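You operate a simulated robot arm through the tools that you are given. There is no shell and no other tool.

You are at the controls of a simulated robot arm. One attempt, no reset.

## Task
Empty the stopped extractor's steel can into the Dust bin, then start it again.
Fine: can back in the drawer, drawer shut before the start; leave it running. Set down upright: steel can.

The check looks at the end state, three seconds after you hand in, the way a careful person would. Anything else that was tipped, shoved, dropped, spilled or broken makes it a failure.

## Robot
A 6-joint arm with a two-finger parallel gripper, fixed in place. Base frame: the origin is at the foot of the arm, x ahead of it, y to its left, z up. Lengths are in m, angles in degrees, forces in N, time in s.
With the tool pointing down near the work surface it reaches from about 0.1 to 0.72 m from the base axis. Its first joint turns from -66.0 to 66.0 degrees. Payload 2.45 kg.
The tool frame sits at the grasp point between the pads (the TCP): z along the fingers, y along the line on which they close. The tips reach 0.024 m beyond it. Largest opening 0.068 m; finger width 0.017, thickness 0.01; the body of the gripper, 0.04 by 0.07 m, starts 0.041 m behind the TCP.
Orientation is told as [roll, pitch, yaw] about the base's x, y, z axes, in that order, counted from this pose: with the fingers straight down and closing along the base's y, the tool's x points along the base's -x, its y along +y and its z along -z.

## Interface
- The arm moves only by the tool arm_command. Its arguments are lists of equal length, an entry for each row: "claw": the opening, from 0 (shut) to 1 (fully open); "travel": the shift along the tool's x, y, z in units of 400 mm (1.0 is 400 mm), a list of three; "delta_rot": the turn, a rotation vector about the tool's x, y, z in units of 60 degrees (1.0 is 60 degrees), a list of three. In form: {"claw": [claw, ...], "travel": [[x, y, z], ...], "delta_rot": [[rx, ry, rz], ...]}. A call has 1 to 20 rows; each row is the pose to reach, as a shift and turn from the pose commanded when the call began, along the tool's axes at that moment. A call with a number of a shift or a turn outside -1 to 1 is refused whole. Each row takes 0.2 s and may step no farther than 0.05 m and 8.6 degrees from the row before; otherwise, or with a gripper value out of range, the whole call is refused. A pose out of reach is approached as far as the arm can. The call stops where the force on the tool passes 40 N (or 10 N more than at its start, if that is more) or the arm is blocked; 0.2 s more then pass. The fingers move at their own pace (about 0.108 m/s each) and stop on an object; they squeeze with about 39 N. The grip force told is the motor's: it shows also when the fingers shut on nothing. Time passes only in rows, and 0.2 s behind the last, so rows that repeat a pose let the fingers close. The reply holds the time, the measured pose of the TCP, the force on the tool along the base axes, the opening and the grip force, in the units named above and with some noise, with the torque about the TCP (base axes, N m) and any sound that the robot's microphone picked up.
- Cameras (640 x 400 px; columns grow to the right, rows downward): "scene" is fixed at [0.1627, 0.4223, 1.474]; the picture's right is [-0.70, -0.71, 0.00], its down [-0.45, 0.45, -0.77] and it looks along [0.55, -0.54, -0.64] (base axes); focal length 357 px, centre (320, 200). "wrist" rides on the gripper at [0.084, 0.011, -0.075] in the tool frame; the picture's right is [-0.13, 0.99, 0.00], its down [-0.60, -0.08, -0.79] and it looks along [-0.79, -0.10, 0.61] (tool axes); focal length 251 px, centre (320, 200). There is no depth. A picture from a camera that has moved, and an enlarged one, comes with that camera's place and axes in the base frame and with its lens. The place of the scene camera against the robot may be out by one fixed shift of up to 0.025 m in any direction.
- grab_frame(camera): a new picture of that camera. No time passes.
- inspect(camera, box): a new picture of the part [left, top, right, bottom] of that camera's present view, enlarged. No time passes.
- job_done(): hands the job in; it is judged then, once.

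Places have to be worked out from the pictures, the camera data and where the tool is seen. Open the gripper and draw the arm clear of the work before you hand the job in, unless the task says otherwise.

The tools are called after "Emit:" as name(argument=value, ...) on one line, values as JSON. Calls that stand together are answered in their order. arm_command: Moves the arm, as the interface text tells. Its arguments: {"type":"object","properties":{"claw":{"type":"array","items":{"type":"number"}},"travel":{"type":"array","items":{"type":"array","items":{"type":"number"}}},"delta_rot":{"type":"array","items":{"type":"array","items":{"type":"number"}}}},"required":["claw","travel","delta_rot"]} The other tools are called the same way: grab_frame (camera) takes a picture; inspect (camera, box) takes an enlarged picture of a part of a camera's view; job_done () hands the job in.

At the start:

```text
t: 0.0
tcp_pos: [0.4213, -0.115, 1.1843]
tool_rot: [0.0, 0.0, 0.1]
force: [0.1, 0.3, 0.2]
moment: [-0.02, -0.01, 0.0]
gripper_width: 0.0679
grip_force: 0.0
```

scene: 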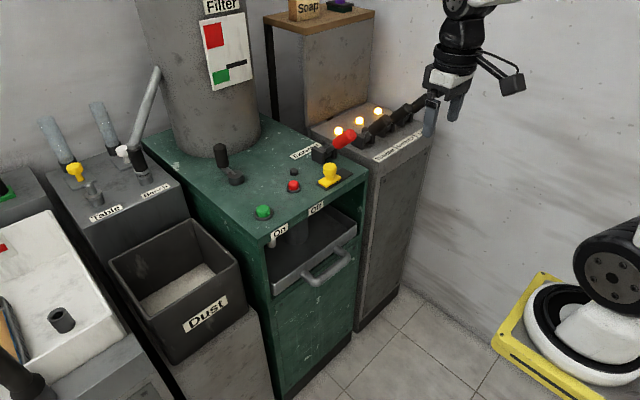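
wrist: 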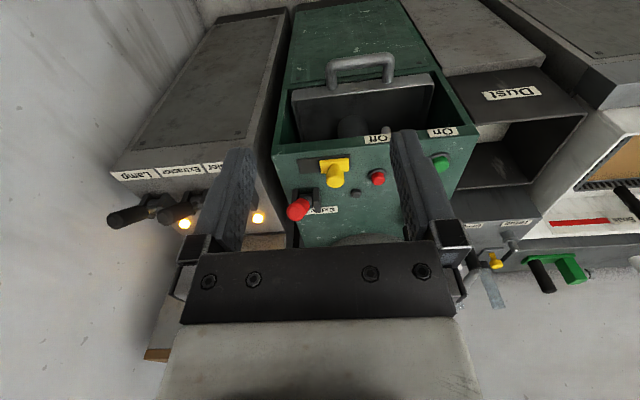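

I'll start by looking closely at the extractor, the controls and the drawer in both cameras before moving.

Emit:
inspect(camera="scene", box=[180, 120, 440, 300])

Emit:
inspect(camera="scene", box=[0, 80, 260, 400])

Emit:
inspect(camera="scene", box=[180, 0, 380, 120])

Emit:
inspect(camera="wrist", box=[240, 20, 480, 250])

```text
2.22 times, centred on (310, 210) of scene
camera zoom: at [0.1627, 0.4223, 1.474], right [-0.7, -0.71, 0.0], down [-0.45, 0.45, -0.77], along [0.55, -0.54, -0.64], focal length 793 px, centre (342, 178)
```

zoom: 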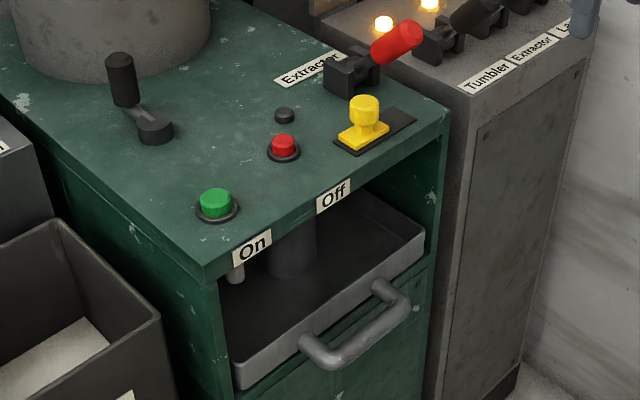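

```text
1.25 times, centred on (130, 240) of scene
camera zoom: at [0.1627, 0.4223, 1.474], right [-0.7, -0.71, 0.0], down [-0.45, 0.45, -0.77], along [0.55, -0.54, -0.64], focal length 446 px, centre (558, 150)
```

zoom: 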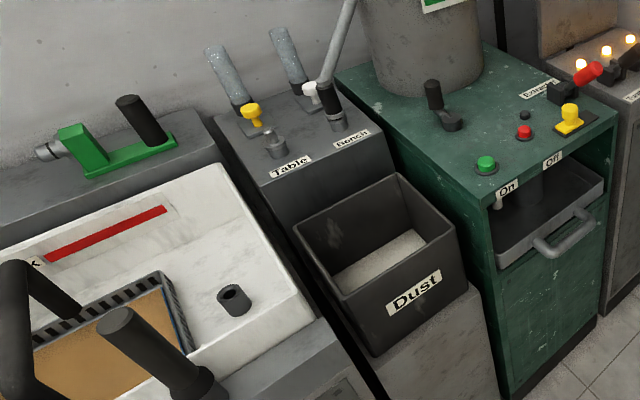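

```text
3.20 times, centred on (280, 60) of scene
camera zoom: at [0.1627, 0.4223, 1.474], right [-0.7, -0.71, 0.0], down [-0.45, 0.45, -0.77], along [0.55, -0.54, -0.64], focal length 1142 px, centre (448, 648)
```

zoom: 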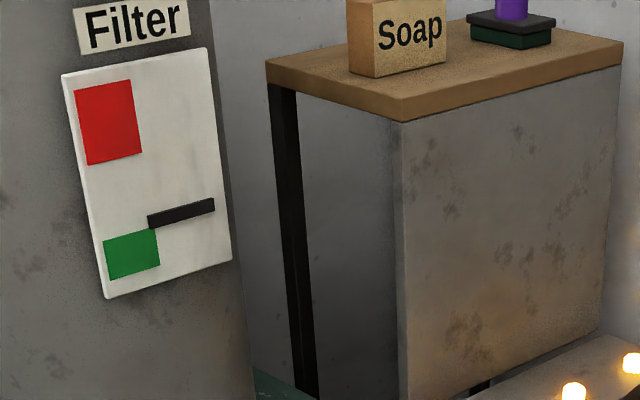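

```text
1.74 times, centred on (360, 135) of wrist
camera zoom: at [0.3365, -0.1038, 1.2582], right [0.13, 0.99, 0.0], down [0.6, -0.08, 0.79], along [0.79, -0.1, -0.61], focal length 437 px, centre (250, 313)
```

zoom: 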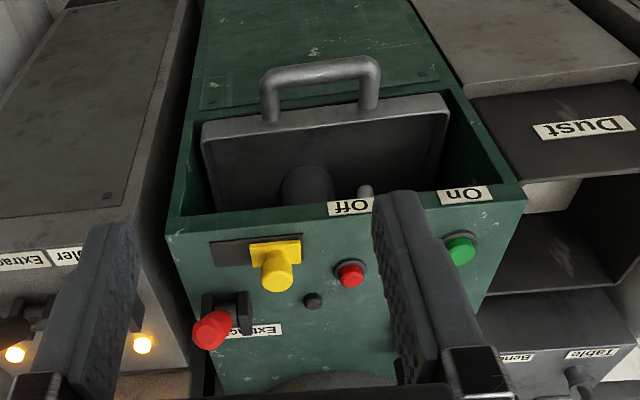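

The extractor's top front edge sits near x≈0.65, z≈0.90. I get the green On button at about (0.70, 0.08), the red Off at about (0.72, -0.04), and the drawer handle at about (0.61, -0.05, 0.68). I'll lower the wrist camera in free space in front of the machine to look into the drawer.

Emit:
arm_command(claw=[1, 1, 1, 1, 1, 1], travel=[[0.01, 0.03, 0.1], [0.02, 0.06, 0.2], [0.03, 0.09, 0.3], [0.04, 0.12, 0.4], [0.05, 0.14, 0.5], [0.05, 0.1625, 0.585]], delta_rot=[[0, 0, 0], [0, 0, 0], [0, 0, 0], [0, 0, 0], [0, 0, 0], [0, 0, 0]])

Emit:
grab_frame(camera="wrist")

Emit:
grab_frame(camera="scene")

```text
t: 1.4
tcp_pos: [0.3992, -0.0511, 0.9524]
tool_rot: [0.0, 0.0, 0.0]
force: [-0.1, -0.3, 0.0]
moment: [0.03, 0.01, 0.01]
gripper_width: 0.0679
grip_force: 0.2
```

```text
taken
camera wrist: at [0.3161, -0.0407, 1.0263], right [0.13, 0.99, 0.0], down [0.6, -0.08, 0.79], along [0.79, -0.1, -0.61], focal length 251 px, centre (320, 200)
```

wrist: 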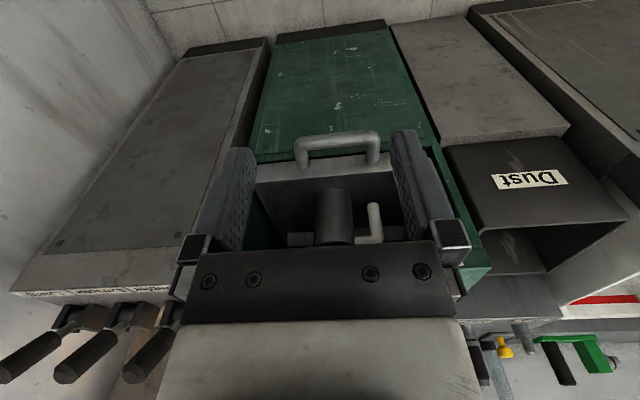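

```text
taken
```

scene: 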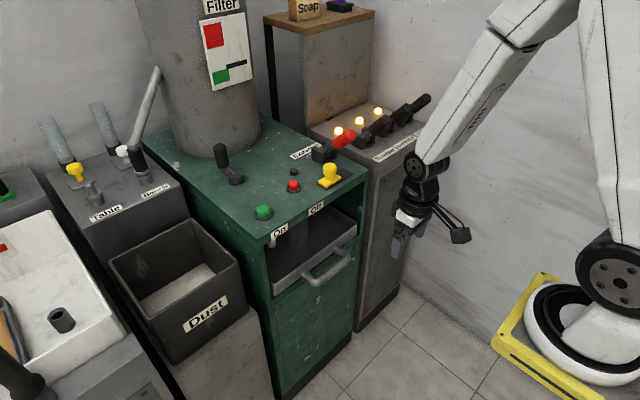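

The can (a dark cylinder) and a lighter rod show inside the drawer bay. I'll enlarge that area.

Emit:
inspect(camera="wrist", box=[230, 110, 480, 266])

Emit:
inspect(camera="scene", box=[200, 120, 380, 232])

Emit:
inspect(camera="scene", box=[250, 180, 380, 300])

```text
2.56 times, centred on (355, 188) of wrist
camera zoom: at [0.3161, -0.0407, 1.0263], right [0.13, 0.99, 0.0], down [0.6, -0.08, 0.79], along [0.79, -0.1, -0.61], focal length 644 px, centre (230, 231)
```

zoom: 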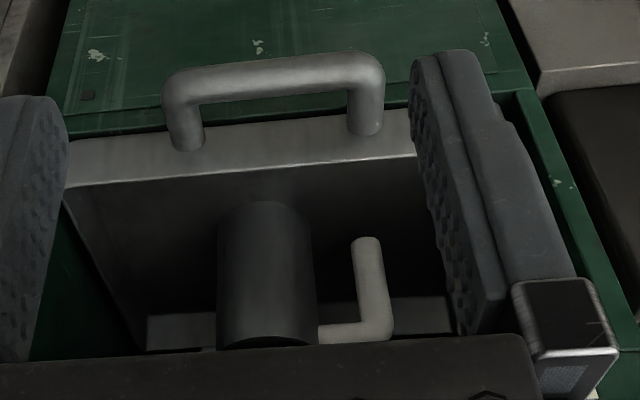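

```text
3.56 times, centred on (290, 176) of scene
camera zoom: at [0.1628, 0.4223, 1.474], right [-0.7, -0.71, 0.0], down [-0.45, 0.45, -0.77], along [0.55, -0.54, -0.64], focal length 1269 px, centre (427, 285)
```

zoom: 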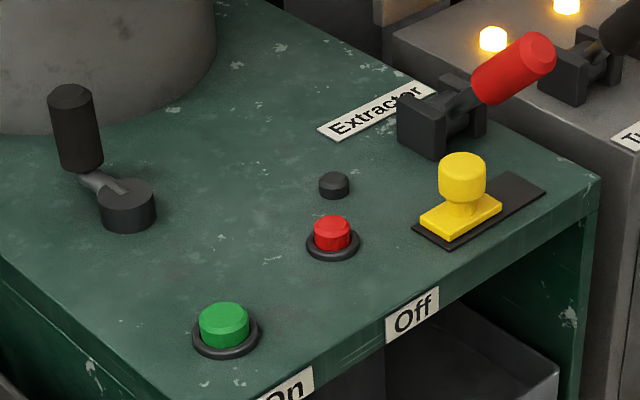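

```text
3.33 times, centred on (315, 240) of scene
camera zoom: at [0.1628, 0.4223, 1.474], right [-0.7, -0.71, 0.0], down [-0.45, 0.45, -0.77], along [0.55, -0.54, -0.64], focal length 1190 px, centre (337, 67)
```

zoom: 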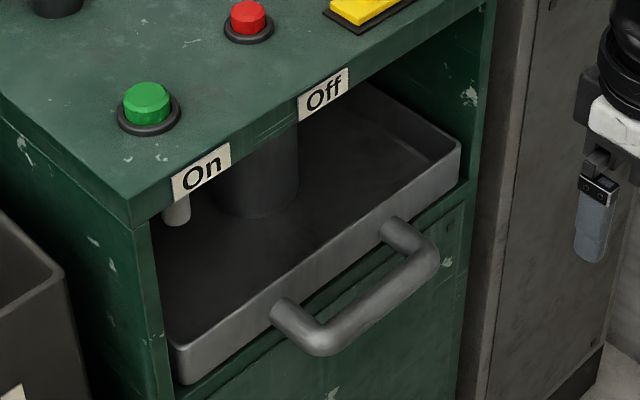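

The can has an L-shaped side handle: a stub near the rim, then a bar hanging down on its +y side. I'll look closer at the breaker cabinet and the lever to check their state.

Emit:
inspect(camera="scene", box=[290, 80, 450, 190])

Emit:
inspect(camera="scene", box=[180, 0, 280, 100])

Emit:
inspect(camera="scene", box=[30, 60, 250, 220])

Emit:
inspect(camera="wrist", box=[0, 260, 240, 400])

```text
3.64 times, centred on (370, 135) of scene
camera zoom: at [0.1628, 0.4223, 1.474], right [-0.7, -0.71, 0.0], down [-0.45, 0.45, -0.77], along [0.55, -0.54, -0.64], focal length 1298 px, centre (138, 436)
```

zoom: 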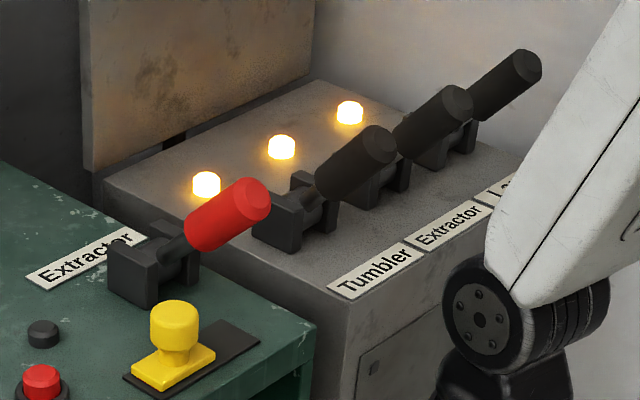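

```text
4.00 times, centred on (230, 50) of scene
camera zoom: at [0.1628, 0.4223, 1.474], right [-0.7, -0.71, 0.0], down [-0.45, 0.45, -0.77], along [0.55, -0.54, -0.64], focal length 1427 px, centre (680, 800)
```

zoom: 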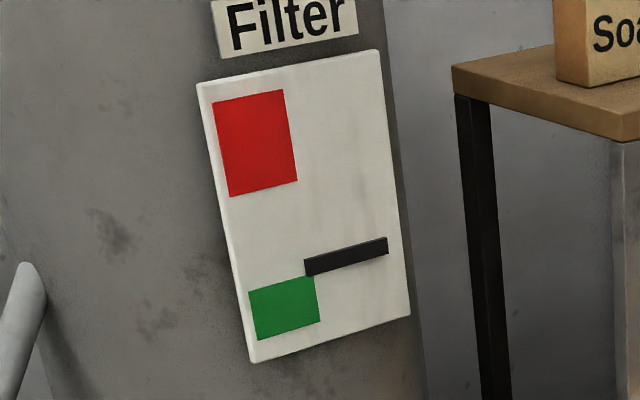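

```text
2.50 times, centred on (140, 140) of scene
camera zoom: at [0.1628, 0.4223, 1.474], right [-0.7, -0.71, 0.0], down [-0.45, 0.45, -0.77], along [0.55, -0.54, -0.64], focal length 892 px, centre (770, 350)
```

zoom: 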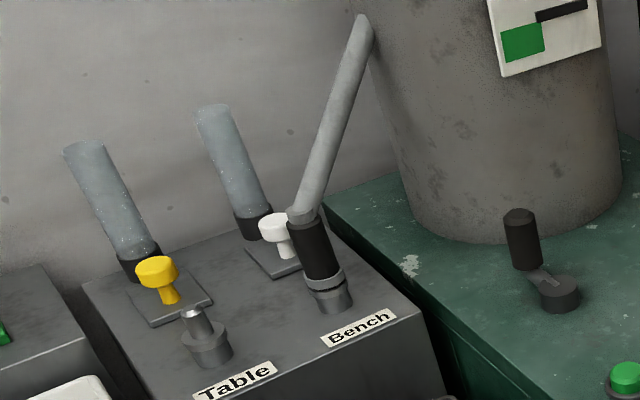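

```text
2.67 times, centred on (120, 330) of wrist
camera zoom: at [0.3161, -0.0407, 1.0263], right [0.13, 0.99, 0.0], down [0.6, -0.08, 0.79], along [0.79, -0.1, -0.61], focal length 670 px, centre (853, -147)
```

zoom: 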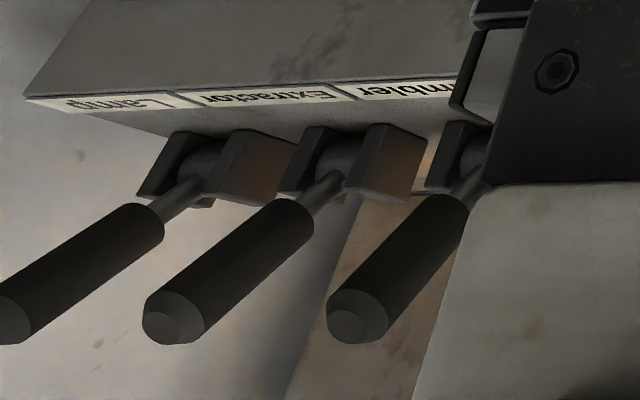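

Nothing is audible, and the breakers' lamps are all lit. I'll pitch the tool toward horizontal, pointing at the machine (+x), in the free space in front of it. That pose should suit both the drawer handle and the can's stub.

Emit:
arm_command(claw=[1, 1, 1, 1, 1, 1, 1, 1], travel=[[-0.03, 0, 0], [-0.06, 0, 0], [-0.09, 0, 0], [-0.12, 0, 0], [-0.15, 0, 0], [-0.18, 0, 0], [-0.21, 0, 0], [-0.25, 0, 0]], delta_rot=[[0, -0.125, 0], [0, -0.25, 0], [0, -0.375, 0], [0, -0.5, 0], [0, -0.625, 0], [0, -0.75, 0], [0, -0.875, 0], [0, -1, 0]])

Emit:
grab_frame(camera="scene")

Emit:
grab_frame(camera="wrist")

```text
t: 3.2
tcp_pos: [0.5288, -0.0504, 0.9803]
tool_rot: [8.3, -58.8, -7.0]
force: [-0.1, -0.6, 0.4]
moment: [0.01, -0.01, 0.0]
gripper_width: 0.0681
grip_force: 0.1
out of reach, approached as far as the arm can: row 2, 3, 4, 5, 6, 7, 8
```

```text
taken
```

scene: 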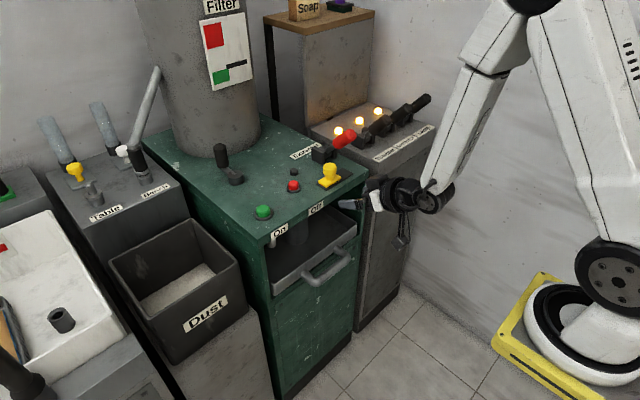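

```text
taken
camera wrist: at [0.4212, -0.0377, 0.9482], right [0.07, 0.98, 0.18], down [-0.37, -0.15, 0.92], along [0.93, -0.13, 0.35], focal length 251 px, centre (320, 200)
```

wrist: 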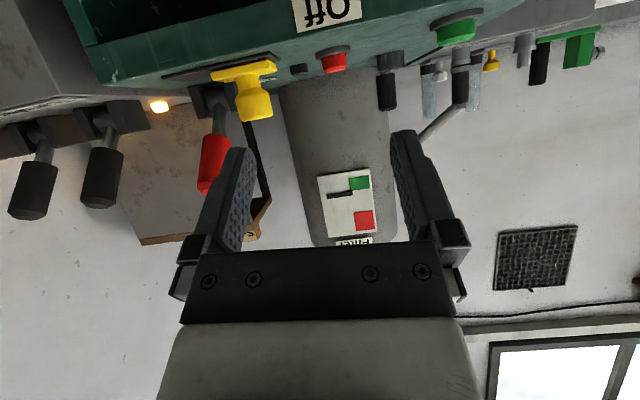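

The arm couldn't fully reach that pose: the reading is about -59° pitch with some roll and yaw error. I'll move farther out (x≈0.58) at the same orientation, staying short of the machine edge at x≈0.65, to see whether it becomes reachable.

Emit:
arm_command(claw=[1, 1, 1, 1, 1], travel=[[-0.02, 0, 0.035], [-0.04, 0, 0.07], [-0.06, 0, 0.104], [-0.08, 0, 0.139], [-0.1, 0, 0.173]], delta_rot=[[0, 0, 0], [0, 0, 0], [0, 0, 0], [0, 0, 0], [0, 0, 0]])

```text
t: 4.4
tcp_pos: [0.6088, -0.0498, 0.9798]
tool_rot: [8.8, -58.5, -7.1]
force: [-0.2, -0.6, -0.7]
moment: [0.02, 0.0, -0.02]
gripper_width: 0.068
grip_force: 0.1
```

The pose is now held without trouble, and the tool points along about (0.85, 0.05, -0.52). I'll roll about the tool axis here in free air to check the wrist range that the pour will need.

Emit:
arm_command(claw=[1, 1, 1, 1, 1, 1, 1, 1], travel=[[0, 0, -0.01], [0, 0, -0.02], [0, 0, -0.03], [0, 0, -0.04], [0, 0, -0.05], [0, 0, -0.06], [0, 0, -0.06], [0, 0, -0.06]], delta_rot=[[0, 0, 0.125], [0, 0, 0.25], [0, 0, 0.375], [0, 0, 0.5], [0, 0, 0.625], [0, 0, 0.75], [0, 0, 0.875], [0, 0, 1]])

Emit:
arm_command(claw=[1, 1, 1, 1, 1, 1, 1, 1], travel=[[0, 0, 0], [0, 0, 0], [0, 0, 0], [0, 0, 0], [0, 0, 0], [0, 0, 0], [0, 0, 0], [0, 0, 0]], delta_rot=[[0, 0, 0.125], [0, 0, 0.25], [0, 0, 0.375], [0, 0, 0.5], [0, 0, 0.625], [0, 0, 0.75], [0, 0, 0.875], [0, 0, 1]])

Emit:
arm_command(claw=[1, 1, 1, 1, 1, 1, 1, 1], travel=[[0, 0, 0], [0, 0, 0], [0, 0, 0], [0, 0, 0], [0, 0, 0], [0, 0, 0], [0, 0, 0], [0, 0, 0]], delta_rot=[[0, 0, 0.125], [0, 0, 0.25], [0, 0, 0.375], [0, 0, 0.5], [0, 0, 0.625], [0, 0, 0.75], [0, 0, 0.875], [0, 0, 1]])

```text
t: 6.2
tcp_pos: [0.5887, -0.0503, 0.9928]
tool_rot: [56.5, -21.0, -73.8]
force: [0.5, 0.4, -0.3]
moment: [-0.02, 0.02, 0.0]
gripper_width: 0.0679
grip_force: 0.1
```

```text
t: 8.0
tcp_pos: [0.5887, -0.0489, 0.9924]
tool_rot: [53.7, 29.7, -107.1]
force: [-0.6, 0.3, -0.4]
moment: [-0.02, -0.04, 0.02]
gripper_width: 0.0681
grip_force: 0.0
```

```text
t: 9.8
tcp_pos: [0.5887, -0.0481, 0.9926]
tool_rot: [-8.8, 58.7, 172.7]
force: [-0.6, -0.8, 0.9]
moment: [0.02, -0.03, 0.02]
gripper_width: 0.0683
grip_force: 0.0
```

A 180° roll works. I'll test another 40° to cover the end of a pour, then come back.

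Emit:
arm_command(claw=[1, 1, 1, 1, 1, 1], travel=[[0, 0, 0], [0, 0, 0], [0, 0, 0], [0, 0, 0], [0, 0, 0], [0, 0, 0]], delta_rot=[[0, 0, 0.125], [0, 0, 0.25], [0, 0, 0.375], [0, 0, 0.5], [0, 0, 0.625], [0, 0, 0.7]])

Emit:
grab_frame(camera="wrist")

Emit:
grab_frame(camera="scene")

```text
t: 11.2
tcp_pos: [0.5889, -0.0494, 0.9935]
tool_rot: [-50.7, 35.5, 118.2]
force: [0.2, 0.8, 0.5]
moment: [0.03, 0.04, -0.04]
gripper_width: 0.0681
grip_force: 0.0
```

```text
taken
camera wrist: at [0.5536, -0.1212, 1.074], right [-0.39, -0.6, -0.7], down [-0.88, 0.45, 0.11], along [0.25, 0.66, -0.71], focal length 251 px, centre (320, 200)
```

wrist: 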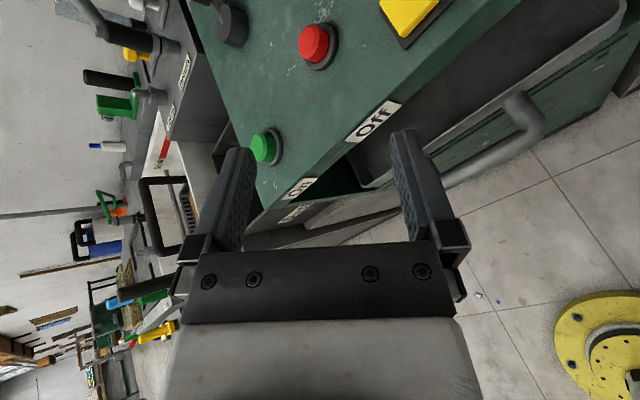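

```text
taken
```

scene: 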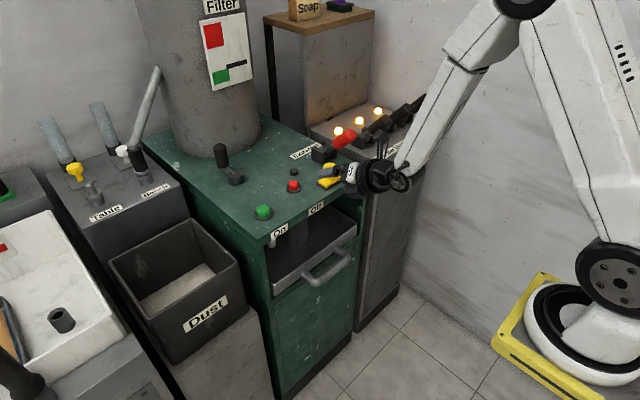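

The roll range covers a pour out to about 220°. I'll roll back to φ≈90°, so the fingers close roughly vertically with the camera on the +y side, and correct the small orientation error.

Emit:
arm_command(claw=[1, 1, 1, 1, 1, 1, 1, 1], travel=[[0, 0, 0], [0, 0, 0], [0, 0, 0], [0, 0, 0], [0, 0, 0], [0, 0, 0], [0, 0, 0], [0, 0, 0]], delta_rot=[[0, 0, -0.125], [0, 0, -0.25], [0, 0, -0.375], [0, 0, -0.5], [0, 0, -0.625], [0, 0, -0.75], [0, 0, -0.875], [0, 0, -1]])

Emit:
arm_command(claw=[1, 1, 1, 1, 1, 1, 1, 1], travel=[[0, 0, 0], [0, 0, 0], [0, 0, 0], [0, 0, 0], [0, 0, 0], [0, 0, 0], [0, 0, 0], [0, 0, 0]], delta_rot=[[0, 0, -0.125], [0, 0, -0.25], [0, 0, -0.375], [0, 0, -0.5], [0, 0, -0.625], [0, 0, -0.75], [0, 0, -0.875], [0, 0, -1]])

Emit:
arm_command(claw=[1, 1, 1], travel=[[0, 0, 0], [0, 0, 0], [0, 0, 0]], delta_rot=[[0, 0, -0.1], [0, 0, -0.2], [0.0005, -0.04, -0.265]])

```text
t: 13.0
tcp_pos: [0.5893, -0.0491, 0.9927]
tool_rot: [20.4, 56.6, -153.0]
force: [0.3, 0.6, -0.3]
moment: [0.01, -0.03, 0.01]
gripper_width: 0.0681
grip_force: 0.0
```

```text
t: 14.8
tcp_pos: [0.5893, -0.0484, 0.9939]
tool_rot: [57.9, 14.5, -96.0]
force: [-0.9, -1.1, -0.2]
moment: [0.02, 0.02, 0.03]
gripper_width: 0.0679
grip_force: 0.1
```

```text
t: 15.6
tcp_pos: [0.5896, -0.0648, 0.9965]
tool_rot: [58.5, 0.0, -89.3]
force: [0.4, 0.3, -0.1]
moment: [-0.02, 0.01, -0.03]
gripper_width: 0.0678
grip_force: 0.0
out of reach, approached as far as the arm can: row 3
```

Orientation is right, but a joint limit pushed y off by 16 mm. This looks like a wrist flip from crossing the forearm-aligned singularity off-plane. I'll unwind to tool-down, then redo the pitch exactly in the arm's plane at y=0.

Emit:
arm_command(claw=[1, 1, 1, 1, 1, 1, 1, 1], travel=[[0, 0, 0], [0, 0, 0], [0, 0, 0], [0, 0, 0], [0, 0, 0], [0, 0, 0], [0, 0, 0], [0, 0, 0]], delta_rot=[[0, 0, -0.125], [0, 0, -0.25], [0, 0, -0.375], [0, 0, -0.5], [0, 0, -0.625], [0, 0, -0.75], [0, 0, -0.875], [0, 0, -1]])

Emit:
arm_command(claw=[1, 1, 1, 1], travel=[[0, 0, 0], [0, 0, 0], [0, 0, 0], [0, 0, 0]], delta_rot=[[0, 0, -0.125], [0, 0, -0.25], [0, 0, -0.375], [0, 0, -0.5]])

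Emit:
arm_command(claw=[1, 1, 1, 1, 1, 1, 1, 1, 1, 1, 1, 1], travel=[[0, 0, 0], [0, 0, 0], [0, 0, 0], [0, 0, 0], [0, 0, 0], [0, 0, 0], [0, 0, 0], [0, 0, 0], [0, 0, 0], [0, 0, 0], [0, 0, 0], [0, 0, 0]], delta_rot=[[0, 0.08, 0], [0, 0.16, 0], [0, 0.24, 0], [0, 0.32, 0], [0, 0.4, 0], [0, 0.48, 0], [0, 0.56, 0], [0, 0.64, 0], [0, 0.72, 0], [0, 0.8, 0], [0, 0.88, 0], [0, 0.96, 0]])

```text
t: 17.4
tcp_pos: [0.5893, -0.0673, 0.9984]
tool_rot: [39.1, -47.9, -47.2]
force: [-1.0, 0.1, 0.3]
moment: [0.04, -0.02, -0.04]
gripper_width: 0.0682
grip_force: 0.1
out of reach, approached as far as the arm can: row 4, 5
```

```text
t: 18.4
tcp_pos: [0.5946, -0.0648, 1.0048]
tool_rot: [1.7, -58.4, -1.4]
force: [0.3, 0.8, -0.3]
moment: [0.0, 0.01, -0.01]
gripper_width: 0.0681
grip_force: 0.1
out of reach, approached as far as the arm can: row 4
```

```text
t: 21.0
tcp_pos: [0.5944, -0.0649, 1.0048]
tool_rot: [-0.3, -1.0, 0.0]
force: [0.2, 0.0, 0.5]
moment: [0.03, 0.0, 0.0]
gripper_width: 0.068
grip_force: 0.0
out of reach, approached as far as the arm can: row 6, 7
```

The tool is vertical again. I'll move to y=0 so the pitch happens in the arm's plane, then pitch up by 60°.

Emit:
arm_command(claw=[1, 1, 1, 1], travel=[[0.02, 0.04, 0], [0.04, 0.08, 0], [0.06, 0.12, 0], [0.08, 0.1622, 0]], delta_rot=[[0, 0, 0], [0, 0, 0], [0, 0, 0], [0, 0.0167, 0]])

Emit:
grab_frame(camera="scene")

```text
t: 22.0
tcp_pos: [0.5633, -0.001, 1.0057]
tool_rot: [-0.3, 0.0, -0.1]
force: [0.3, 0.7, -0.1]
moment: [0.0, 0.02, 0.01]
gripper_width: 0.068
grip_force: 0.0
```

```text
taken
```

scene: 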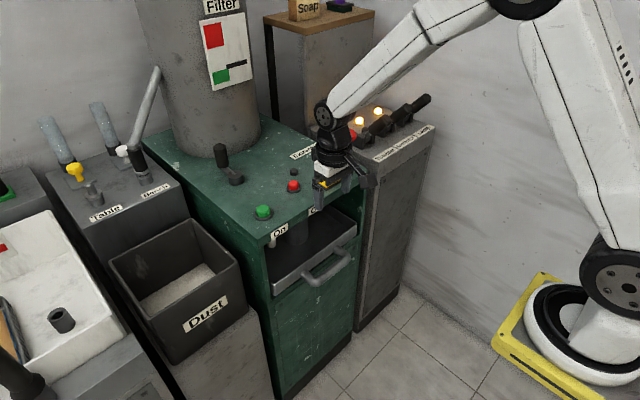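

Now I'll pitch up by 60° in the arm plane.

Emit:
arm_command(claw=[1, 1, 1, 1, 1, 1, 1, 1, 1, 1], travel=[[0, 0.0025, 0], [0, 0.0025, 0], [0, 0.0025, 0], [0, 0.0025, 0], [0, 0.0025, 0], [0, 0.0025, 0], [0, 0.0025, 0], [0, 0.0025, 0], [0, 0.0025, 0], [0, 0.0025, 0]], delta_rot=[[0.003, -0.1, 0], [0.005, -0.2, 0], [0.005, -0.3, 0], [0.005, -0.4, 0], [0.005, -0.5, 0], [0.005, -0.6, 0], [0.005, -0.7, 0], [0.005, -0.8, 0], [0.005, -0.9, 0], [0.005, -1, 0]])

Emit:
grab_frame(camera="scene")

```text
t: 24.2
tcp_pos: [0.563, 0.0003, 1.0032]
tool_rot: [-1.0, -60.1, 0.7]
force: [0.3, -0.3, -0.3]
moment: [0.0, -0.01, 0.0]
gripper_width: 0.068
grip_force: 0.1
```

```text
taken
```

scene: 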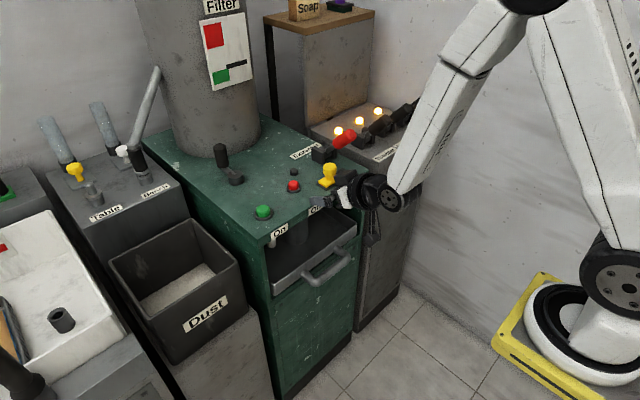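

That crossing was clean. I'll roll 90° about the tool axis so the fingers close in the vertical plane around the horizontal handle bar.

Emit:
arm_command(claw=[1, 1, 1, 1, 1, 1, 1, 1], travel=[[0, 0, 0], [0, 0, 0], [0, 0, 0], [0, 0, 0], [0, 0, 0], [0, 0, 0], [0, 0, 0], [0, 0, 0]], delta_rot=[[0, 0, 0.125], [0, 0, 0.25], [0, 0, 0.375], [0, 0, 0.5], [0, 0, 0.625], [0, 0, 0.75], [0, 0, 0.875], [0, 0, 1]])

Emit:
arm_command(claw=[1, 1, 1, 1], travel=[[0, 0, -0.03], [0, 0, -0.06], [0, 0, -0.09], [0, 0, -0.12]], delta_rot=[[0, 0, 0.125], [0, 0, 0.25], [0, 0, 0.375], [0, 0, 0.5]])

```text
t: 26.0
tcp_pos: [0.5644, 0.0004, 1.0027]
tool_rot: [56.4, -25.9, -74.1]
force: [-0.2, -0.3, -0.4]
moment: [-0.03, 0.0, -0.03]
gripper_width: 0.0682
grip_force: 0.0
```

```text
t: 27.0
tcp_pos: [0.523, -0.0004, 1.0303]
tool_rot: [60.1, -0.3, -90.2]
force: [0.0, 0.5, 0.3]
moment: [0.0, 0.03, -0.03]
gripper_width: 0.068
grip_force: 0.0
```

I'll move down to a pre-grasp point about 9 cm back from the drawer handle along the approach direction, then check the view.

Emit:
arm_command(claw=[1, 1, 1, 1, 1, 1, 1, 1], travel=[[-0.0144, -0.0826, 0.0481], [-0.0288, -0.1653, 0.0963], [-0.0431, -0.2479, 0.1444], [-0.0575, -0.3305, 0.1925], [-0.0719, -0.4131, 0.2406], [-0.0863, -0.4958, 0.2888], [-0.1006, -0.5784, 0.3369], [-0.115, -0.661, 0.385]], delta_rot=[[0, 0, 0], [0, 0, 0], [0, 0, 0], [0, 0, 0], [0, 0, 0], [0, 0, 0], [0, 0, 0], [0, 0, 0]])

Emit:
grab_frame(camera="wrist")

Emit:
grab_frame(camera="scene")

```text
t: 28.8
tcp_pos: [0.5231, -0.051, 0.7204]
tool_rot: [60.1, -0.5, -90.0]
force: [0.1, 0.3, -0.1]
moment: [0.01, 0.0, -0.02]
gripper_width: 0.0682
grip_force: 0.0
```

```text
taken
camera wrist: at [0.4639, 0.0341, 0.7651], right [0.49, -0.12, 0.86], down [-0.73, -0.6, 0.33], along [0.48, -0.79, -0.39], focal length 251 px, centre (320, 200)
```

wrist: 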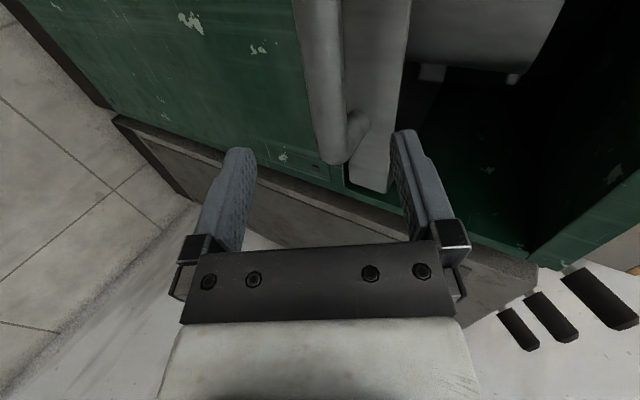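

```text
taken
```

scene: 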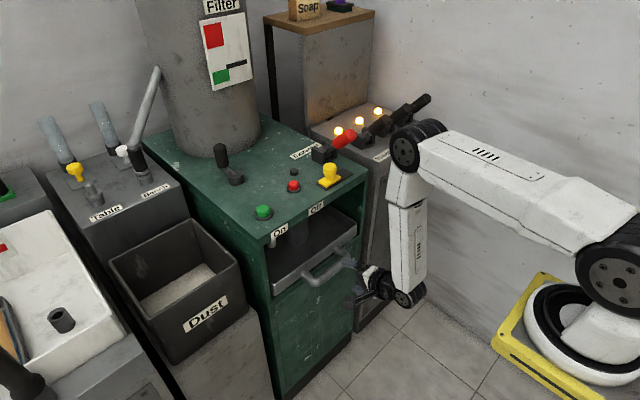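

Projecting my handle estimate into this view lands right on the bar. I'll narrow the fingers to about 45 mm, for clearance to the tray wall, and advance onto the bar.

Emit:
arm_command(claw=[0.66, 0.66, 0.66, 0.66, 0.66], travel=[[0.0125, 0.009, 0.0], [0.0125, 0.009, 0.06], [0.0125, 0.009, 0.12], [0.0125, 0.009, 0.17], [0.0125, 0.009, 0.2075]], delta_rot=[[0, 0, 0], [0, 0, 0], [0, 0, 0], [0, 0, 0], [0, 0, 0]])

Emit:
grab_frame(camera="wrist")

```text
t: 30.0
tcp_pos: [0.5949, -0.0432, 0.6803]
tool_rot: [60.0, -0.4, -90.1]
force: [-0.5, 0.0, 0.4]
moment: [-0.01, 0.03, -0.02]
gripper_width: 0.0449
grip_force: 0.0
```

```text
taken
camera wrist: at [0.5366, 0.0414, 0.7266], right [0.49, -0.12, 0.86], down [-0.73, -0.6, 0.33], along [0.47, -0.79, -0.39], focal length 251 px, centre (320, 200)
```

wrist: 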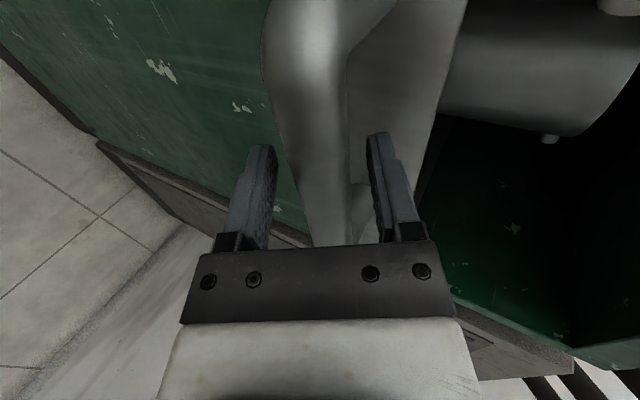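

The bar is between the fingers. I'll close on it and pull gently 3 cm to see whether the drawer is free or latched.

Emit:
arm_command(claw=[0, 0, 0], travel=[[0, 0, 0], [0, 0, 0], [0, 0, 0]], delta_rot=[[0, 0, 0], [0, 0, 0], [0, 0, 0]])

Emit:
arm_command(claw=[0, 0, 0, 0], travel=[[0, -0.01, -0.0163], [0, -0.019, -0.0325], [0, -0.028, -0.049], [0, -0.0375, -0.065]], delta_rot=[[0, 0, 0], [0, 0, 0], [0, 0, 0], [0, 0, 0]])

Emit:
grab_frame(camera="scene")

```text
t: 30.8
tcp_pos: [0.5973, -0.0416, 0.6816]
tool_rot: [60.3, -0.6, -90.0]
force: [0.8, 2.2, 7.2]
moment: [-0.06, -0.17, -0.42]
gripper_width: 0.0256
grip_force: 40.9
```

```text
t: 31.8
tcp_pos: [0.5639, -0.0428, 0.682]
tool_rot: [59.7, -0.5, -90.1]
force: [2.3, 1.0, -11.1]
moment: [0.41, -0.04, 0.77]
gripper_width: 0.0259
grip_force: 41.1
```

```text
taken
```

scene: 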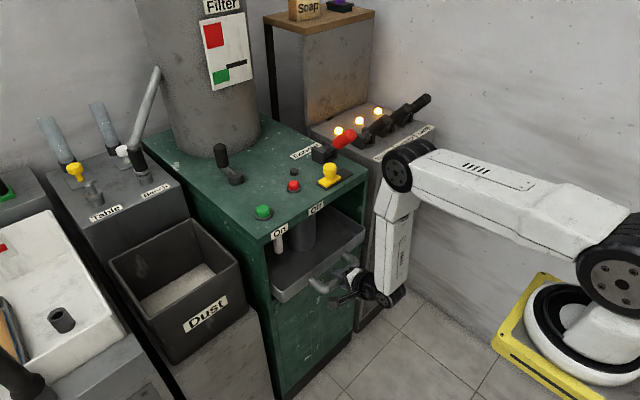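

The drawer slides freely, so it isn't latched, and the can is coming out with it. I'll keep pulling slowly.

Emit:
arm_command(claw=[0, 0, 0, 0, 0, 0], travel=[[0, -0.0167, -0.0288], [0, -0.0333, -0.0577], [0, -0.05, -0.0865], [0, -0.0667, -0.1153], [0, -0.0833, -0.1442], [0, -0.1, -0.173]], delta_rot=[[0, 0, 0], [0, 0, 0], [0, 0, 0], [0, 0, 0], [0, 0, 0], [0, 0, 0]])

Emit:
grab_frame(camera="scene")

```text
t: 33.2
tcp_pos: [0.4872, -0.0421, 0.6823]
tool_rot: [59.8, -0.4, -89.8]
force: [2.3, 29.4, -22.7]
moment: [0.39, 0.18, 0.03]
gripper_width: 0.0259
grip_force: 41.2
```

```text
taken
```

scene: 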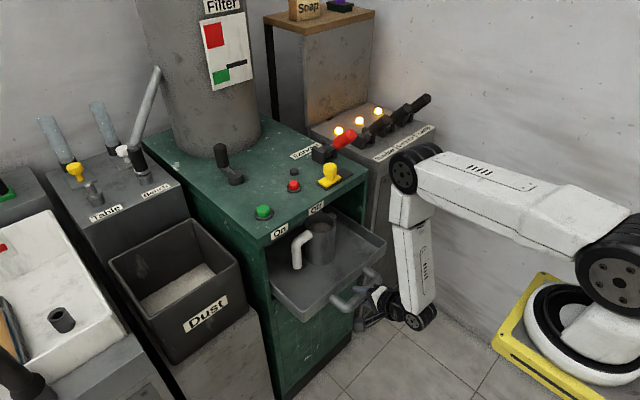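

The drawer is about 11 cm out, but side and vertical forces are building from slight misalignment. I'll release and re-grip to relax them, and look closer at the can.

Emit:
arm_command(claw=[0.6, 0.6, 0.6], travel=[[0, 0, 0], [0, 0, 0], [0, 0, 0]], delta_rot=[[0, 0, 0], [0, 0, 0], [0, 0, 0]])

Emit:
inspect(camera="scene", box=[250, 190, 410, 330])

Emit:
grab_frame(camera="wrist")

```text
t: 34.0
tcp_pos: [0.4862, -0.0444, 0.6822]
tool_rot: [60.1, -0.5, -90.3]
force: [-0.2, 0.8, 0.5]
moment: [0.0, -0.02, 0.0]
gripper_width: 0.041
grip_force: 0.0
```

```text
2.86 times, centred on (330, 260) of scene
camera zoom: at [0.1628, 0.4223, 1.474], right [-0.7, -0.71, 0.0], down [-0.45, 0.45, -0.77], along [0.55, -0.54, -0.64], focal length 1020 px, centre (291, 29)
```

zoom: 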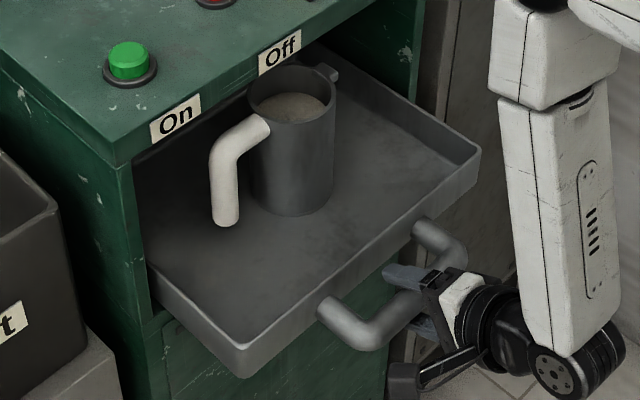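

```text
taken
camera wrist: at [0.4274, 0.0392, 0.7287], right [0.49, -0.12, 0.86], down [-0.73, -0.6, 0.33], along [0.47, -0.79, -0.39], focal length 251 px, centre (320, 200)
```

wrist: 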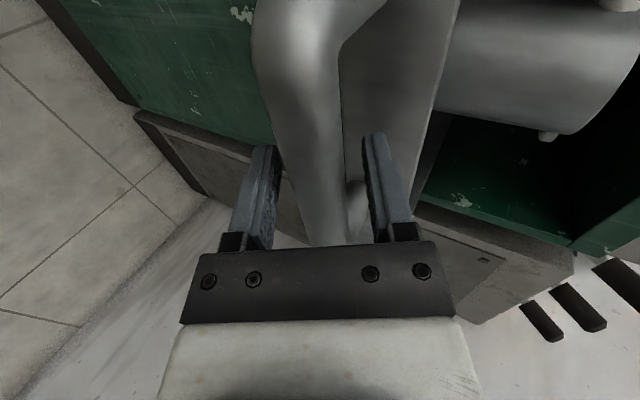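

The can is full nearly to the rim. Its pouring spout is on the -y side, opposite the handle, so the planned pour direction is right. I'll re-grip and pull about 8.5 cm more, so the can clears the machine's top.

Emit:
arm_command(claw=[0, 0, 0, 0, 0, 0, 0, 0], travel=[[0, 0, 0], [0, 0, 0], [0, -0.0167, -0.0288], [0, -0.0333, -0.0577], [0, -0.05, -0.0865], [0, -0.0667, -0.1153], [0, -0.0833, -0.1442], [0, -0.105, -0.182]], delta_rot=[[0, 0, 0], [0, 0, 0], [0, 0, 0], [0, 0, 0], [0, 0, 0], [0, 0, 0], [0, 0, 0], [0, 0, 0]])

Emit:
grab_frame(camera="scene")

```text
t: 35.8
tcp_pos: [0.4018, -0.0444, 0.6827]
tool_rot: [59.9, -0.5, -90.2]
force: [0.8, -8.6, -15.6]
moment: [-0.03, 0.15, -0.75]
gripper_width: 0.0259
grip_force: 40.9
```

```text
taken
```

scene: 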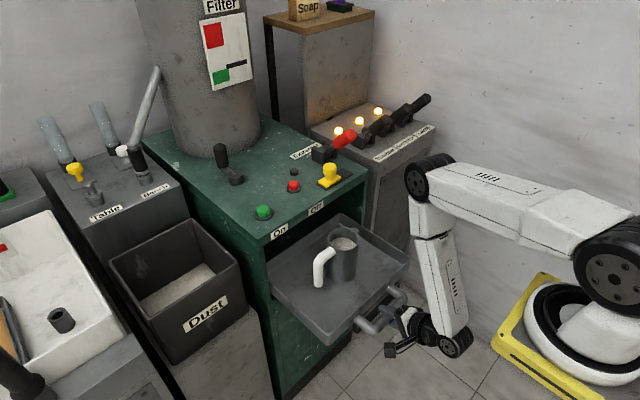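

The can is now at about x≈0.58, clear of the machine top. I'll release the handle, back off along the approach direction, and rise.

Emit:
arm_command(claw=[0.7, 0.7, 0.7, 0.7, 0.7], travel=[[0, 0, 0], [0, 0, 0], [0, 0, -0.05], [0, 0, -0.1], [0, 0, -0.14]], delta_rot=[[0, 0, 0], [0, 0, 0], [0, 0, 0], [0, 0, 0], [0, 0, 0]])

Emit:
grab_frame(camera="wrist")

```text
t: 37.0
tcp_pos: [0.3519, -0.0445, 0.7121]
tool_rot: [60.0, -0.4, -90.1]
force: [0.7, -0.3, 0.6]
moment: [-0.01, -0.01, 0.01]
gripper_width: 0.0478
grip_force: 0.1
```

```text
taken
camera wrist: at [0.2931, 0.0396, 0.757], right [0.49, -0.12, 0.86], down [-0.73, -0.6, 0.33], along [0.47, -0.79, -0.39], focal length 251 px, centre (320, 200)
```

wrist: 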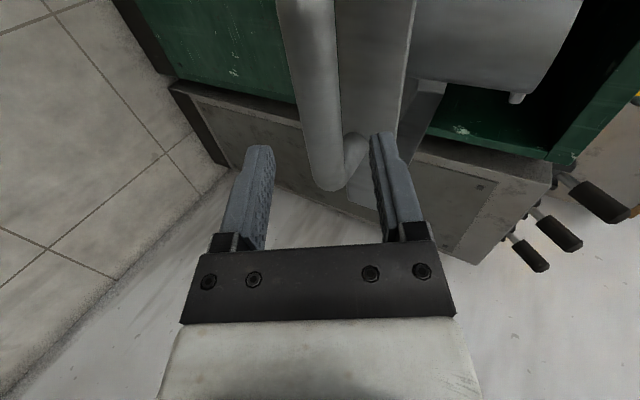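

I'll rise and move toward the can for a good view of its handle from above.

Emit:
arm_command(claw=[0.7, 0.7, 0.7, 0.7, 0.7, 0.7, 0.7], travel=[[0, 0.09, -0.05], [0.03, 0.18, -0.06], [0.06, 0.27, -0.06], [0.09, 0.36, -0.06], [0.12, 0.45, -0.055], [0.14, 0.52, -0.05], [0.16, 0.573, -0.048]], delta_rot=[[0, 0, 0], [0, 0, 0], [0, 0, 0], [0, 0, 0], [0, 0, 0], [0, 0, 0], [0, 0, 0]])

Emit:
grab_frame(camera="wrist")

Emit:
grab_frame(camera="scene")

```text
t: 38.6
tcp_pos: [0.4538, 0.0218, 0.9183]
tool_rot: [60.0, -0.5, -90.2]
force: [0.4, -0.2, 0.0]
moment: [-0.01, -0.01, 0.0]
gripper_width: 0.0476
grip_force: 0.1
out of reach, approached as far as the arm can: row 7
```

```text
taken
camera wrist: at [0.3944, 0.1066, 0.9644], right [0.5, -0.12, 0.86], down [-0.73, -0.6, 0.33], along [0.47, -0.79, -0.39], focal length 251 px, centre (320, 200)
```

wrist: 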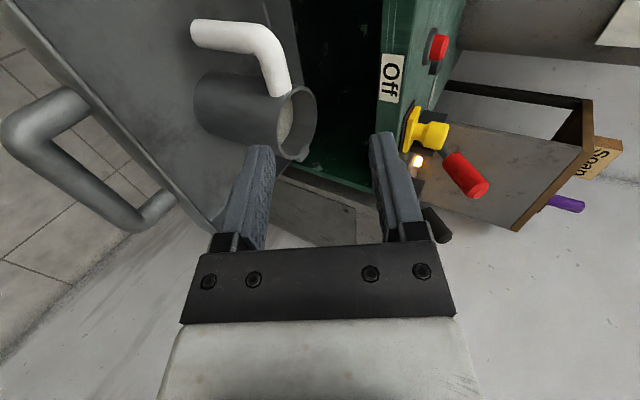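

```text
taken
```

scene: 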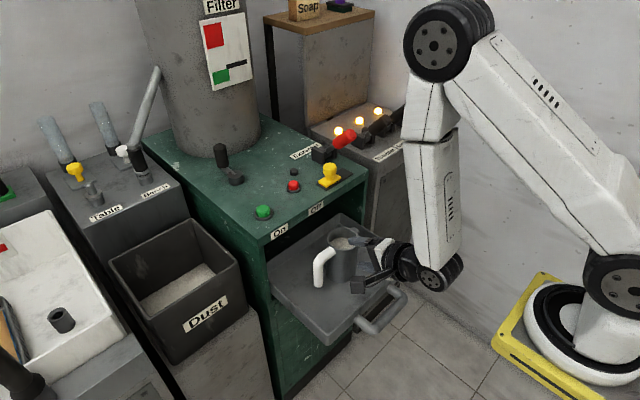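

The can handle is clearly visible now. I'll enlarge it to measure its position.

Emit:
inspect(camera="wrist", box=[160, 0, 360, 170])

Emit:
inspect(camera="scene", box=[290, 210, 410, 300])

```text
2.35 times, centred on (260, 85) of wrist
camera zoom: at [0.3944, 0.1066, 0.9644], right [0.5, -0.12, 0.86], down [-0.73, -0.6, 0.33], along [0.47, -0.79, -0.39], focal length 592 px, centre (461, 471)
```

zoom: 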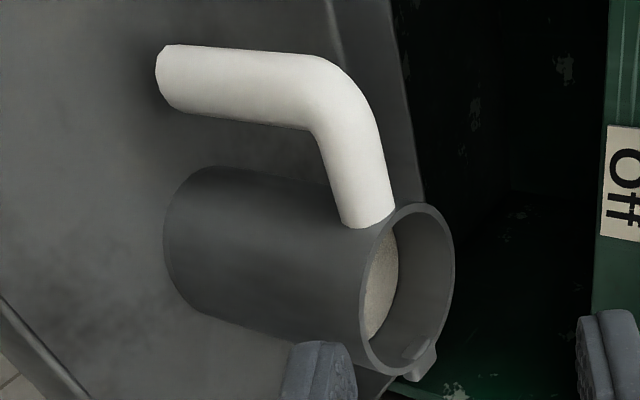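

```text
4.44 times, centred on (350, 255) of scene
camera zoom: at [0.1627, 0.4223, 1.474], right [-0.7, -0.71, 0.0], down [-0.45, 0.45, -0.77], along [0.55, -0.54, -0.64], focal length 1586 px, centre (187, -44)
```

zoom: 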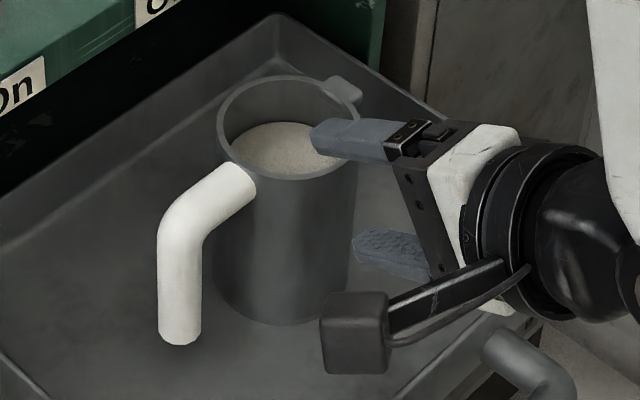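

From both cameras, the handle stub runs along y from about -0.024 (can wall) to the bar at y≈0.023. It sits at x≈0.577, z≈0.794 and is roughly 23 mm thick; the rim is near z≈0.80. I'll go to a pre-grasp 8 cm back, centred in the free span at y≈-0.0065.

Emit:
arm_command(claw=[0.75, 0.75, 0.75, 0.75], travel=[[-0.0177, -0.029, 0.055], [-0.0354, -0.058, 0.11], [-0.0531, -0.087, 0.165], [-0.0708, -0.116, 0.2205]], delta_rot=[[0, 0, 0], [0, 0, 0], [0, 0, 0], [0, 0, 0]])

Emit:
grab_frame(camera="wrist")

Emit:
inspect(camera="scene", box=[290, 200, 410, 290])

```text
t: 39.6
tcp_pos: [0.5049, -0.0065, 0.8309]
tool_rot: [60.0, -0.5, -90.1]
force: [-0.2, 0.2, -1.1]
moment: [0.02, 0.01, 0.01]
gripper_width: 0.0509
grip_force: 0.0
```

```text
taken
camera wrist: at [0.4458, 0.0774, 0.8762], right [0.49, -0.12, 0.86], down [-0.73, -0.6, 0.33], along [0.47, -0.79, -0.39], focal length 251 px, centre (320, 200)
```

wrist: 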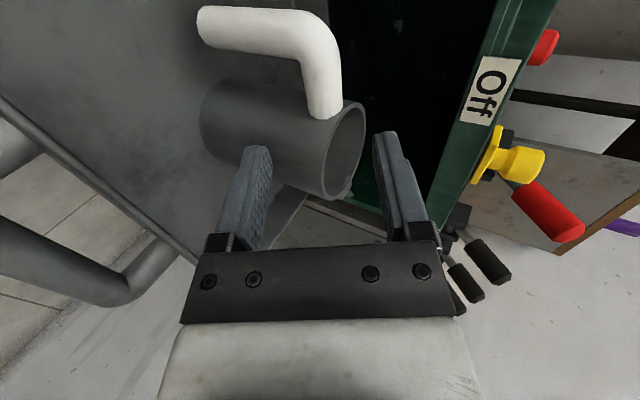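

```text
4.44 times, centred on (350, 245) of scene
camera zoom: at [0.1627, 0.4223, 1.474], right [-0.7, -0.71, 0.0], down [-0.45, 0.45, -0.77], along [0.55, -0.54, -0.64], focal length 1586 px, centre (187, 0)
```

zoom: 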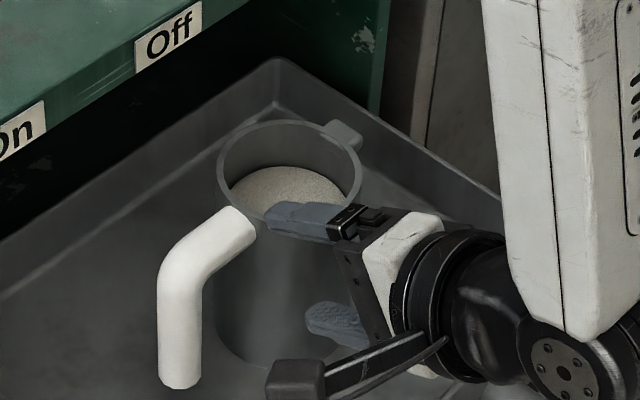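

The stub's projected position matches the tool axis, with the fingers straddling it symmetrically and centred in the free span. I'll advance 8 cm along the tool axis.

Emit:
arm_command(claw=[0.75, 0.75, 0.75, 0.75, 0.75], travel=[[0, 0, 0.045], [0, 0, 0.09], [0, 0, 0.135], [0, 0.001, 0.17], [0, 0.002, 0.201]], delta_rot=[[0, 0, 0], [0, 0, 0], [0, 0, 0], [0, 0, 0], [0, 0, 0]])

Emit:
grab_frame(camera="wrist")

Emit:
inspect(camera="scene", box=[290, 200, 410, 290])

```text
t: 40.8
tcp_pos: [0.5779, -0.0073, 0.7932]
tool_rot: [60.0, -0.6, -90.2]
force: [0.8, 1.0, -0.9]
moment: [0.01, 0.01, 0.02]
gripper_width: 0.0509
grip_force: 0.1
```

```text
taken
camera wrist: at [0.518, 0.0777, 0.839], right [0.49, -0.12, 0.86], down [-0.73, -0.6, 0.33], along [0.47, -0.79, -0.39], focal length 251 px, centre (320, 200)
```

wrist: 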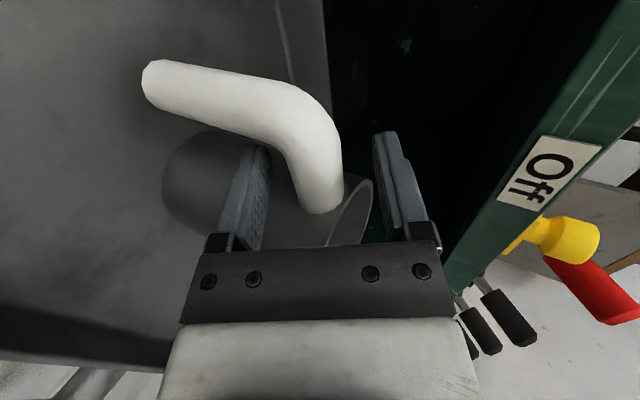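

```text
4.44 times, centred on (350, 245) of scene
camera zoom: at [0.1627, 0.4223, 1.474], right [-0.7, -0.71, 0.0], down [-0.45, 0.45, -0.77], along [0.55, -0.54, -0.64], focal length 1586 px, centre (187, 0)
```

zoom: 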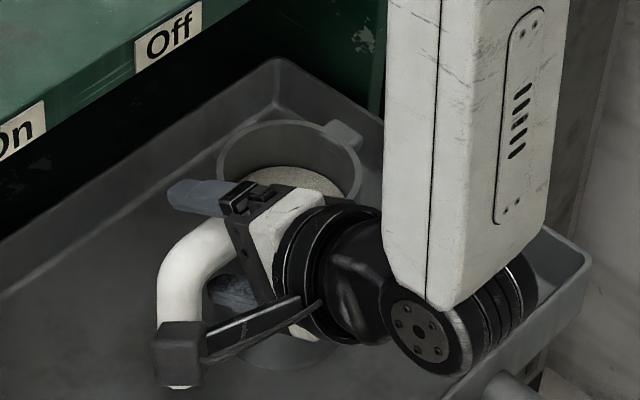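

The stub sits between the fingers. I'll close on it.

Emit:
arm_command(claw=[0.5, 0.3, 0, 0, 0], travel=[[0, 0, 0], [0, 0, 0], [0, 0, 0], [0, 0, 0], [0, 0, 0]], delta_rot=[[0, 0, 0], [0, 0, 0], [0, 0, 0], [0, 0, 0], [0, 0, 0]])

Emit:
grab_frame(camera="wrist")

Emit:
inspect(camera="scene", box=[290, 200, 410, 290])

```text
t: 42.0
tcp_pos: [0.5764, -0.0062, 0.7934]
tool_rot: [60.0, -0.5, -90.1]
force: [0.4, -0.2, -0.7]
moment: [0.0, -0.04, 0.0]
gripper_width: 0.0252
grip_force: 39.0
```

```text
taken
camera wrist: at [0.5177, 0.0776, 0.839], right [0.49, -0.12, 0.86], down [-0.73, -0.6, 0.33], along [0.47, -0.79, -0.39], focal length 251 px, centre (320, 200)
```

wrist: 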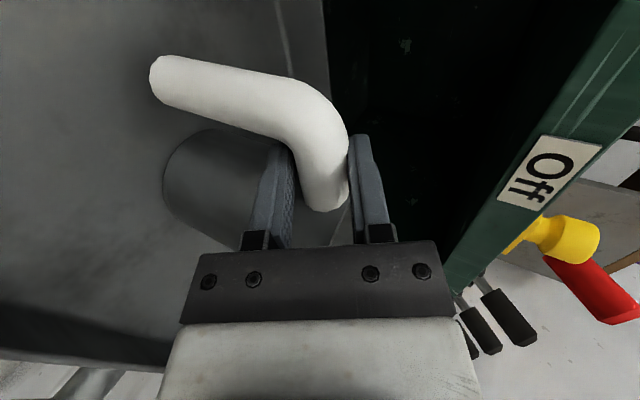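

```text
4.44 times, centred on (350, 245) of scene
camera zoom: at [0.1628, 0.4223, 1.474], right [-0.7, -0.71, 0.0], down [-0.45, 0.45, -0.77], along [0.55, -0.54, -0.64], focal length 1586 px, centre (187, 0)
```

zoom: 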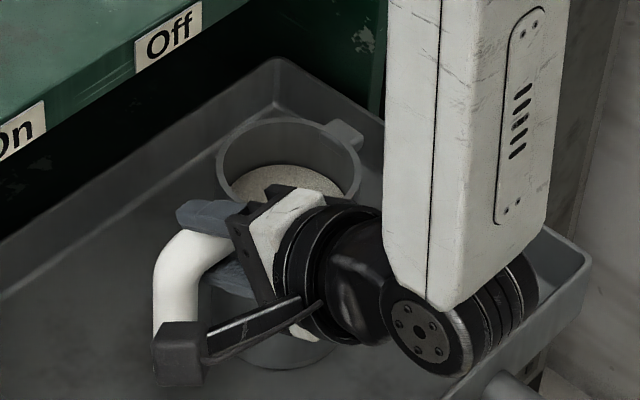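

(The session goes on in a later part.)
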